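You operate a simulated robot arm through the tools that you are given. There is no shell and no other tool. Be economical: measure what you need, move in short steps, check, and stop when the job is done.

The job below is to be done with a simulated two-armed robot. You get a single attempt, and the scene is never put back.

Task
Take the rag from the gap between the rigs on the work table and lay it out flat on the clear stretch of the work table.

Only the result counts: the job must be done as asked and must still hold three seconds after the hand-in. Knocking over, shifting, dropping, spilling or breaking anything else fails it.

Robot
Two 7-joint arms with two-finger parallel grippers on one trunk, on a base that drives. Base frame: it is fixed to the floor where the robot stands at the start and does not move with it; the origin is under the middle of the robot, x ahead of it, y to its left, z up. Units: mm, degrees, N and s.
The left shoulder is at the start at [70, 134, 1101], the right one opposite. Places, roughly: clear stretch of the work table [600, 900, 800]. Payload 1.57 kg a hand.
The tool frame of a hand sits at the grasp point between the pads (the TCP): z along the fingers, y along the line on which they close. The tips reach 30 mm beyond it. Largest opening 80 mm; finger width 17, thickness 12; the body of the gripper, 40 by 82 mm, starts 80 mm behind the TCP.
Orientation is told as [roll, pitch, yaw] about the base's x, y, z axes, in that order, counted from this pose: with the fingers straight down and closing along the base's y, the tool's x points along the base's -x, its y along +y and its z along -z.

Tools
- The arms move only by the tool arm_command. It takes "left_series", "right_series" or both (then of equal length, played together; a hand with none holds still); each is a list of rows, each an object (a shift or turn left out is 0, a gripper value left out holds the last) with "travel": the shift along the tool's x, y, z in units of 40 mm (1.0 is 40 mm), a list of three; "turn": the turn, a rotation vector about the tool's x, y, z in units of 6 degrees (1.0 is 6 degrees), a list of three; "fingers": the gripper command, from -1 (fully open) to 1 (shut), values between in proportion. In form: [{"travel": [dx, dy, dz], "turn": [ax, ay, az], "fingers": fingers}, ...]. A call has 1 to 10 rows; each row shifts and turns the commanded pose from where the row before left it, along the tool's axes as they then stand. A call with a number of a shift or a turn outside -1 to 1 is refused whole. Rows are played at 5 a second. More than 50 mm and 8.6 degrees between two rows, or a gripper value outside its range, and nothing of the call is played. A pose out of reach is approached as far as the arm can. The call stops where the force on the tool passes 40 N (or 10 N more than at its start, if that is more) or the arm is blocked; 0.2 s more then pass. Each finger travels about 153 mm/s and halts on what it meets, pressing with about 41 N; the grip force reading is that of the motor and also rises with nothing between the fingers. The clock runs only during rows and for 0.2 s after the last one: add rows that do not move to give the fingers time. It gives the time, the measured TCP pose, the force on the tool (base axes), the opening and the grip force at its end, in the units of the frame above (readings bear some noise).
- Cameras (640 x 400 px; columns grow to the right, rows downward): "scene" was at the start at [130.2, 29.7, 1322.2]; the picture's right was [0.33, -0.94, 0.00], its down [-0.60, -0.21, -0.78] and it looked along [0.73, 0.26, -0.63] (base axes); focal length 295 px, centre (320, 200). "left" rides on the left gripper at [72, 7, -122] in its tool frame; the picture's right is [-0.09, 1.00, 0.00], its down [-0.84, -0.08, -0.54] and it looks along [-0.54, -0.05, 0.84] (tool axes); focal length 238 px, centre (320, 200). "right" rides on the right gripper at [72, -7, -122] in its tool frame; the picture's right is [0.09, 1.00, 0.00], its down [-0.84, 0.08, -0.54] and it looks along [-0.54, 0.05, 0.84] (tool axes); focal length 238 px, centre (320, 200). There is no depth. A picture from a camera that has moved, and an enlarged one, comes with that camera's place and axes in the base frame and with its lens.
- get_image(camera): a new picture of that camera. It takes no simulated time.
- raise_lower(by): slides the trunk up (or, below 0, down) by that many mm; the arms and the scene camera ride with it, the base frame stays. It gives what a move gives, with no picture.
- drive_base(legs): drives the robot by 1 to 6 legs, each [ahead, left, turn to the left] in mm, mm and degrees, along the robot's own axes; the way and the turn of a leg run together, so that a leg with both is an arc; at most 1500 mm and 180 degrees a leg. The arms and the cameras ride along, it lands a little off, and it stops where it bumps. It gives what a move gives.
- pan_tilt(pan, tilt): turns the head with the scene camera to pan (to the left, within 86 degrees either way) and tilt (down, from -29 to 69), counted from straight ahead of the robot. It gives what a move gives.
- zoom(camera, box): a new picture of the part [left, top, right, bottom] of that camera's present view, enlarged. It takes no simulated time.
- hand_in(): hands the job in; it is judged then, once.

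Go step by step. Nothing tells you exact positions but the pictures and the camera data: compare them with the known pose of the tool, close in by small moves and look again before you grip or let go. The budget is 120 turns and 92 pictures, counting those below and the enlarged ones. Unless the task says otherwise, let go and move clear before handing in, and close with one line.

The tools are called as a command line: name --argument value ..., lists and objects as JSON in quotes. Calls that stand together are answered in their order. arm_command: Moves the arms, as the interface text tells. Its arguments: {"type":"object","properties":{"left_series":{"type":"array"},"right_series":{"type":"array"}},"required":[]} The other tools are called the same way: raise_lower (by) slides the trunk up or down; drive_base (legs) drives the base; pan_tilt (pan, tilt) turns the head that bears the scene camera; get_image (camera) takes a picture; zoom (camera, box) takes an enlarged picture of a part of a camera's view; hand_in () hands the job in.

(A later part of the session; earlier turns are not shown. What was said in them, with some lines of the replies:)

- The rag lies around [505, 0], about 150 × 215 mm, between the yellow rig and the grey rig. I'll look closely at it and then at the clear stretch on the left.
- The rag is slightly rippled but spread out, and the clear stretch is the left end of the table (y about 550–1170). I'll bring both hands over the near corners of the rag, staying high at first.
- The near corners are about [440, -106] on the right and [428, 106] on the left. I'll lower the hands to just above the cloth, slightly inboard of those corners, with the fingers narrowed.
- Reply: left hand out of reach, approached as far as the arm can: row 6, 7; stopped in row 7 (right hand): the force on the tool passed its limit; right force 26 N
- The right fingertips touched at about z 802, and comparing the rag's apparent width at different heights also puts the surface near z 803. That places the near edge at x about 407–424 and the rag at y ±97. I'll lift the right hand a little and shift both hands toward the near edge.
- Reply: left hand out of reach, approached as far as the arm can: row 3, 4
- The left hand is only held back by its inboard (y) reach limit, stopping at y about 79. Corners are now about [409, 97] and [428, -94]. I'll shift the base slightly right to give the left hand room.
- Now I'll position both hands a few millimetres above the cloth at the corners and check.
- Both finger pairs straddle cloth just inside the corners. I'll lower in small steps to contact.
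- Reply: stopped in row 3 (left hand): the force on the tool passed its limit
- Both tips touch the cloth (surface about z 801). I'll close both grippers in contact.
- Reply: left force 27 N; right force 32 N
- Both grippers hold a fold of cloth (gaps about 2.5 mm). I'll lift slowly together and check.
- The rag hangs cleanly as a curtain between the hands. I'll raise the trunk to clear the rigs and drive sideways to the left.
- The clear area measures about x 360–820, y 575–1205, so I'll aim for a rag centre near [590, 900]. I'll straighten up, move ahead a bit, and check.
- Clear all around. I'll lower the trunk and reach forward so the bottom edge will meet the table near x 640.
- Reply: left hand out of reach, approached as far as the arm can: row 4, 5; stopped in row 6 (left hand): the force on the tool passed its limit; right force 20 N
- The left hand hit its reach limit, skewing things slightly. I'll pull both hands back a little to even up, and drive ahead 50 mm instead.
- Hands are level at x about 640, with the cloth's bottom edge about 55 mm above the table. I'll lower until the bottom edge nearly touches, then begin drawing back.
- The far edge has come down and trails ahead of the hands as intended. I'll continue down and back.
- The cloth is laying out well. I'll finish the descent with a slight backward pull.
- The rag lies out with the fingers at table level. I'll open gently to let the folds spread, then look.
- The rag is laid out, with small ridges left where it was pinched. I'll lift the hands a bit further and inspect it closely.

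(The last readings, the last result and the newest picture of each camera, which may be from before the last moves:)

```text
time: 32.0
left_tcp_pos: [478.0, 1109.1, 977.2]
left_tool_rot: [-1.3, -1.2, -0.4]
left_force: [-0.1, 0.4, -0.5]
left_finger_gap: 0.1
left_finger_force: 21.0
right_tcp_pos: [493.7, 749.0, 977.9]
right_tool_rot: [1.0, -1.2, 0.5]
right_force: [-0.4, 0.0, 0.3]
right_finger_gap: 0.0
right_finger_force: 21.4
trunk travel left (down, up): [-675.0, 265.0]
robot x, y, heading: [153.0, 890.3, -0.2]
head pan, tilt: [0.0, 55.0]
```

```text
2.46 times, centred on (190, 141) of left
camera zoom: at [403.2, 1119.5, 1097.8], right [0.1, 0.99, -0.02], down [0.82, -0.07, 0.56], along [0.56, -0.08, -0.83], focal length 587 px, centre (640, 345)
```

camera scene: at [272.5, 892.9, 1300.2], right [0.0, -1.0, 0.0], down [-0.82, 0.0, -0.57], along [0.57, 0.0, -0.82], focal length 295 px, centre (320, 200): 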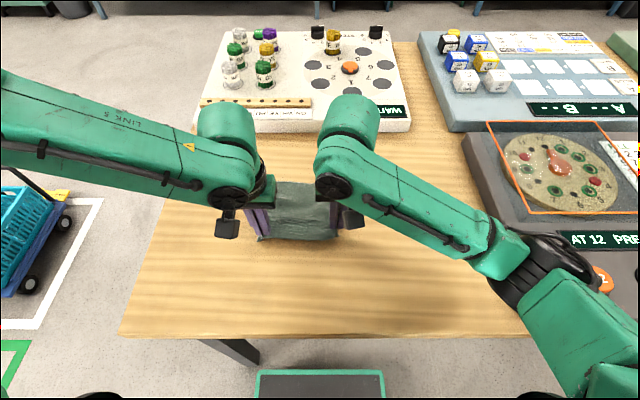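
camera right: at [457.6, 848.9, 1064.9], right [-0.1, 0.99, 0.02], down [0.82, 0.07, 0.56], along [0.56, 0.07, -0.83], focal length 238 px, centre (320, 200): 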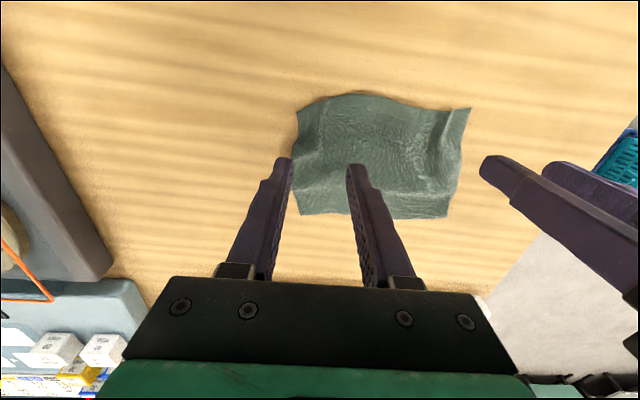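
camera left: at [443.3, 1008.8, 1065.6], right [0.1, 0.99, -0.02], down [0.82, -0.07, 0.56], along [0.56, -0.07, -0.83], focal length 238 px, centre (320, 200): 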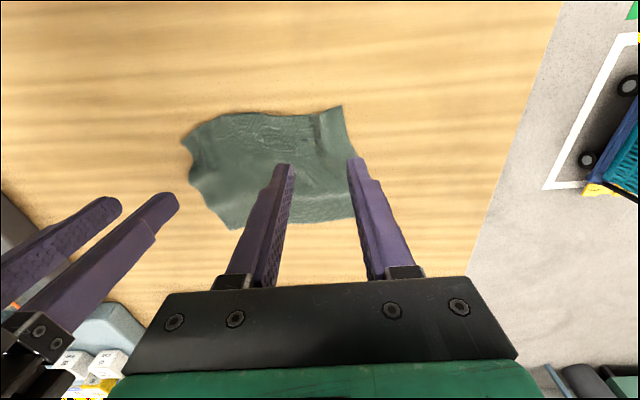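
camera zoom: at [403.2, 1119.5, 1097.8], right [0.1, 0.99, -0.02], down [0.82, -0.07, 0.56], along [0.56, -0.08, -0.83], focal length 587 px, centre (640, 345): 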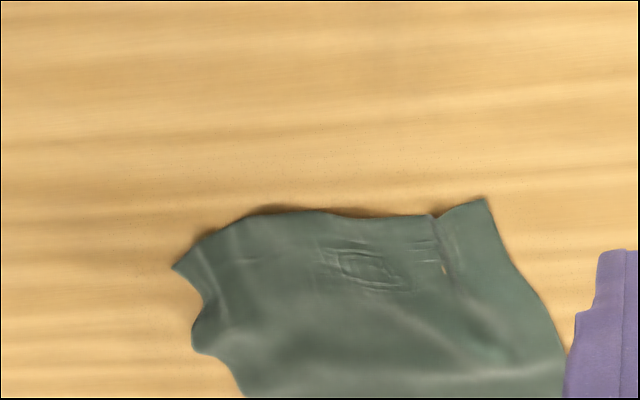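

The rag is mostly flat, with slight ridges at y about 1000 and 860 near the front edge. I'll press closed fingertips just outside those ridges and stretch outward with both hands together.

arm_command --right_series '[{"travel": [-0.26, 0.62, 0.2]}, {"travel": [-0.26, 0.62, 0.4]}, {"travel": [-0.26, 0.62, 0.8]}, {"travel": [-0.25, 0.61, 0.8]}, {"travel": [0, 0, 0.8]}, {"travel": [0, 0, 0.4]}, {"travel": [0, 0, 0]}]' --left_series '[{"travel": [-0.36, -0.6, 0.2]}, {"travel": [-0.36, -0.6, 0.4]}, {"travel": [-0.35, -0.6, 0.8]}, {"travel": [-0.35, -0.6, 0.8]}, {"travel": [0, 0, 0.8]}, {"travel": [0, 0, 0.4]}, {"travel": [0, 0, 0]}]'

get_image --camera "right"

get_image --camera "left"

```text
time: 33.6
left_tcp_pos: [537.2, 1007.2, 846.4]
left_tool_rot: [-1.5, -1.3, -0.4]
left_force: [-0.3, -0.2, 0.2]
left_finger_gap: 0.1
left_finger_force: 21.2
right_tcp_pos: [537.1, 851.1, 845.4]
right_tool_rot: [1.1, -1.2, 0.4]
right_force: [-0.2, 0.7, -0.2]
right_finger_gap: 0.2
right_finger_force: 21.1
trunk travel left (down, up): [-675.0, 265.0]
robot x, y, heading: [151.3, 892.8, -0.1]
head pan, tilt: [0.0, 55.0]
```

```text
56 pictures are left
camera right: at [461.0, 841.7, 963.9], right [-0.1, 0.99, 0.02], down [0.82, 0.07, 0.56], along [0.56, 0.07, -0.83], focal length 238 px, centre (320, 200)
```

right: 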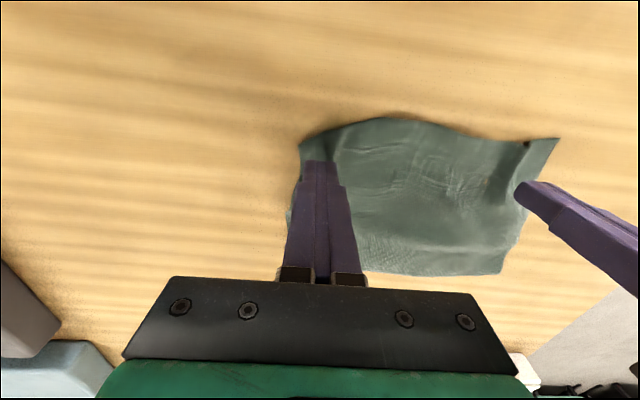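

```text
55 pictures are left
camera left: at [462.7, 1017.4, 965.8], right [0.1, 0.99, -0.02], down [0.82, -0.07, 0.56], along [0.56, -0.07, -0.83], focal length 238 px, centre (320, 200)
```

left: 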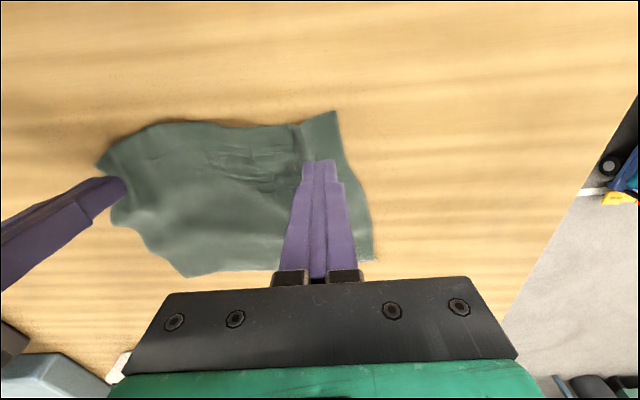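

Positions are good; I'll shift slightly toward the near corners, press lightly, and pull outward.

arm_command --right_series '[{"travel": [0.25, -0.12, 0]}, {"travel": [0, 0, 0.2]}, {"travel": [0, 0, 0.1]}, {"travel": [0, 0, 0.08]}, {"travel": [0, -0.1, 0]}, {"travel": [0, -0.12, 0]}, {"travel": [0, -0.12, 0]}, {"travel": [0, 0, 0]}]' --left_series '[{"travel": [0.3, 0.2, 0]}, {"travel": [0, 0, 0.2]}, {"travel": [0, 0, 0.1]}, {"travel": [0, 0, 0.1]}, {"travel": [0, 0.1, 0]}, {"travel": [0, 0.12, 0]}, {"travel": [0, 0.12, 0]}, {"travel": [0, 0, 0]}]'

get_image --camera "right"

get_image --camera "left"

```text
time: 35.4
left_tcp_pos: [523.0, 1029.3, 832.6]
left_tool_rot: [-1.5, -1.5, -0.4]
left_force: [0.8, -6.8, 20.9]
left_finger_gap: 0.0
left_finger_force: 21.4
right_tcp_pos: [523.3, 832.4, 831.0]
right_tool_rot: [1.4, -1.6, 0.6]
right_force: [2.0, 5.1, 18.2]
right_finger_gap: 0.1
right_finger_force: 21.1
trunk travel left (down, up): [-675.0, 265.0]
robot x, y, heading: [153.2, 889.4, -0.2]
head pan, tilt: [0.0, 55.0]
```

```text
54 pictures are left
camera right: at [447.9, 823.5, 950.2], right [-0.1, 0.99, 0.02], down [0.82, 0.07, 0.57], along [0.56, 0.07, -0.82], focal length 238 px, centre (320, 200)
```

right: 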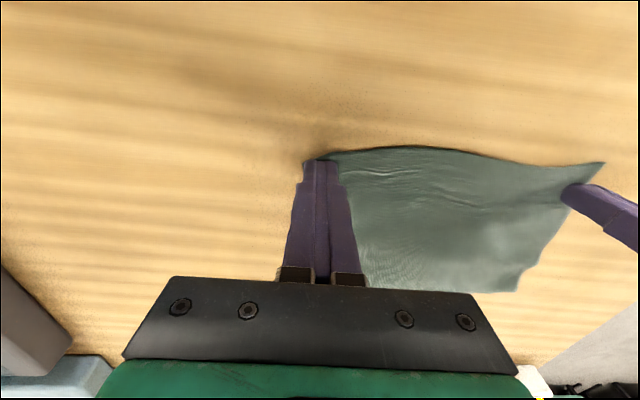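

```text
53 pictures are left
camera left: at [449.2, 1038.9, 950.9], right [0.1, 0.99, -0.02], down [0.82, -0.07, 0.57], along [0.56, -0.07, -0.82], focal length 238 px, centre (320, 200)
```

left: 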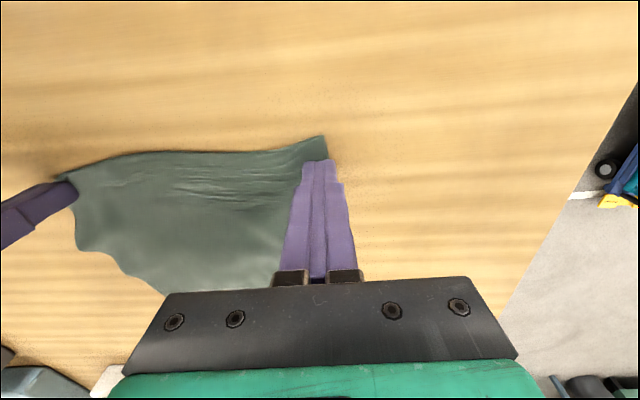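

The ridges are pulled out and the near edge is taut. I'll lift straight up, clear the hands and inspect.

arm_command --right_series '[{"travel": [0, 0, -0.3]}, {"travel": [0, 0, -0.8]}, {"travel": [0, 0, -0.8]}, {"travel": [0.5, -0.9, -0.6]}, {"travel": [0.5, -0.9, -0.6]}, {"travel": [0, -0.9, -0.3]}, {"travel": [0, 0, 0]}]' --left_series '[{"travel": [0, 0, -0.3]}, {"travel": [0, 0, -0.8]}, {"travel": [0, 0, -0.8]}, {"travel": [0.5, 0.9, -0.6]}, {"travel": [0.5, 0.9, -0.6]}, {"travel": [0, 0.9, -0.3]}, {"travel": [0, 0, 0]}]'

zoom --camera "scene" --box '[220, 150, 400, 262]'

get_image --camera "scene"

```text
time: 37.0
left_tcp_pos: [483.1, 1142.1, 962.6]
left_tool_rot: [-1.5, -1.2, -0.5]
left_force: [0.0, 0.0, -0.2]
left_finger_gap: 0.4
left_finger_force: 21.5
right_tcp_pos: [488.4, 731.9, 959.5]
right_tool_rot: [1.2, -1.1, 0.4]
right_force: [0.2, 1.0, -0.8]
right_finger_gap: 0.0
right_finger_force: 21.2
right hand out of reach, approached as far as the arm can: row 5
trunk travel left (down, up): [-675.0, 265.0]
robot x, y, heading: [146.2, 889.7, -0.3]
head pan, tilt: [0.0, 55.0]
```

```text
3.56 times, centred on (310, 206) of scene
camera zoom: at [272.4, 893.4, 1300.2], right [0.0, -1.0, 0.0], down [-0.82, 0.0, -0.57], along [0.57, 0.0, -0.82], focal length 1050 px, centre (356, 179)
```

zoom: 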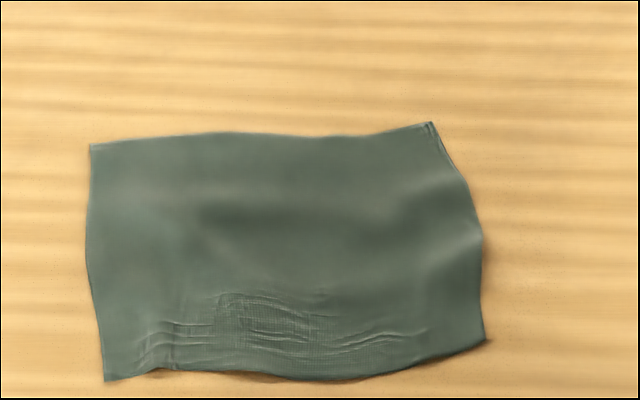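

```text
51 pictures are left
camera scene: at [272.4, 893.4, 1300.2], right [0.0, -1.0, 0.0], down [-0.82, 0.0, -0.57], along [0.57, 0.0, -0.82], focal length 295 px, centre (320, 200)
```

scene: 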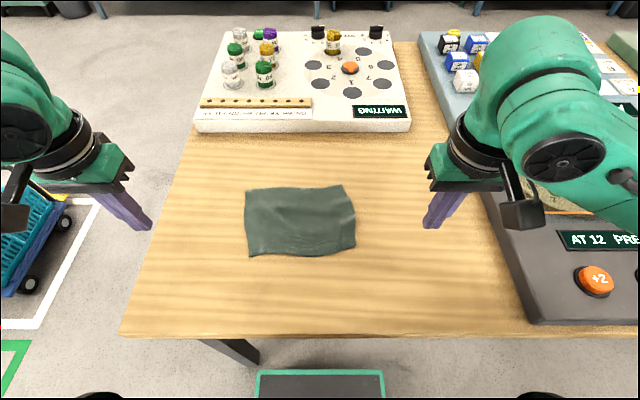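

The rag lies spread flat around [580, 935] in the middle of the clear stretch. Both hands are clear and the rigs in view look undisturbed, so I'm handing in.

hand_in

```text
The job is handed in.
```

I took the rag from between the rigs and laid it out flat on the clear stretch of the work table, apart from a few faint wrinkles. Both hands are clear, and the job is handed in.
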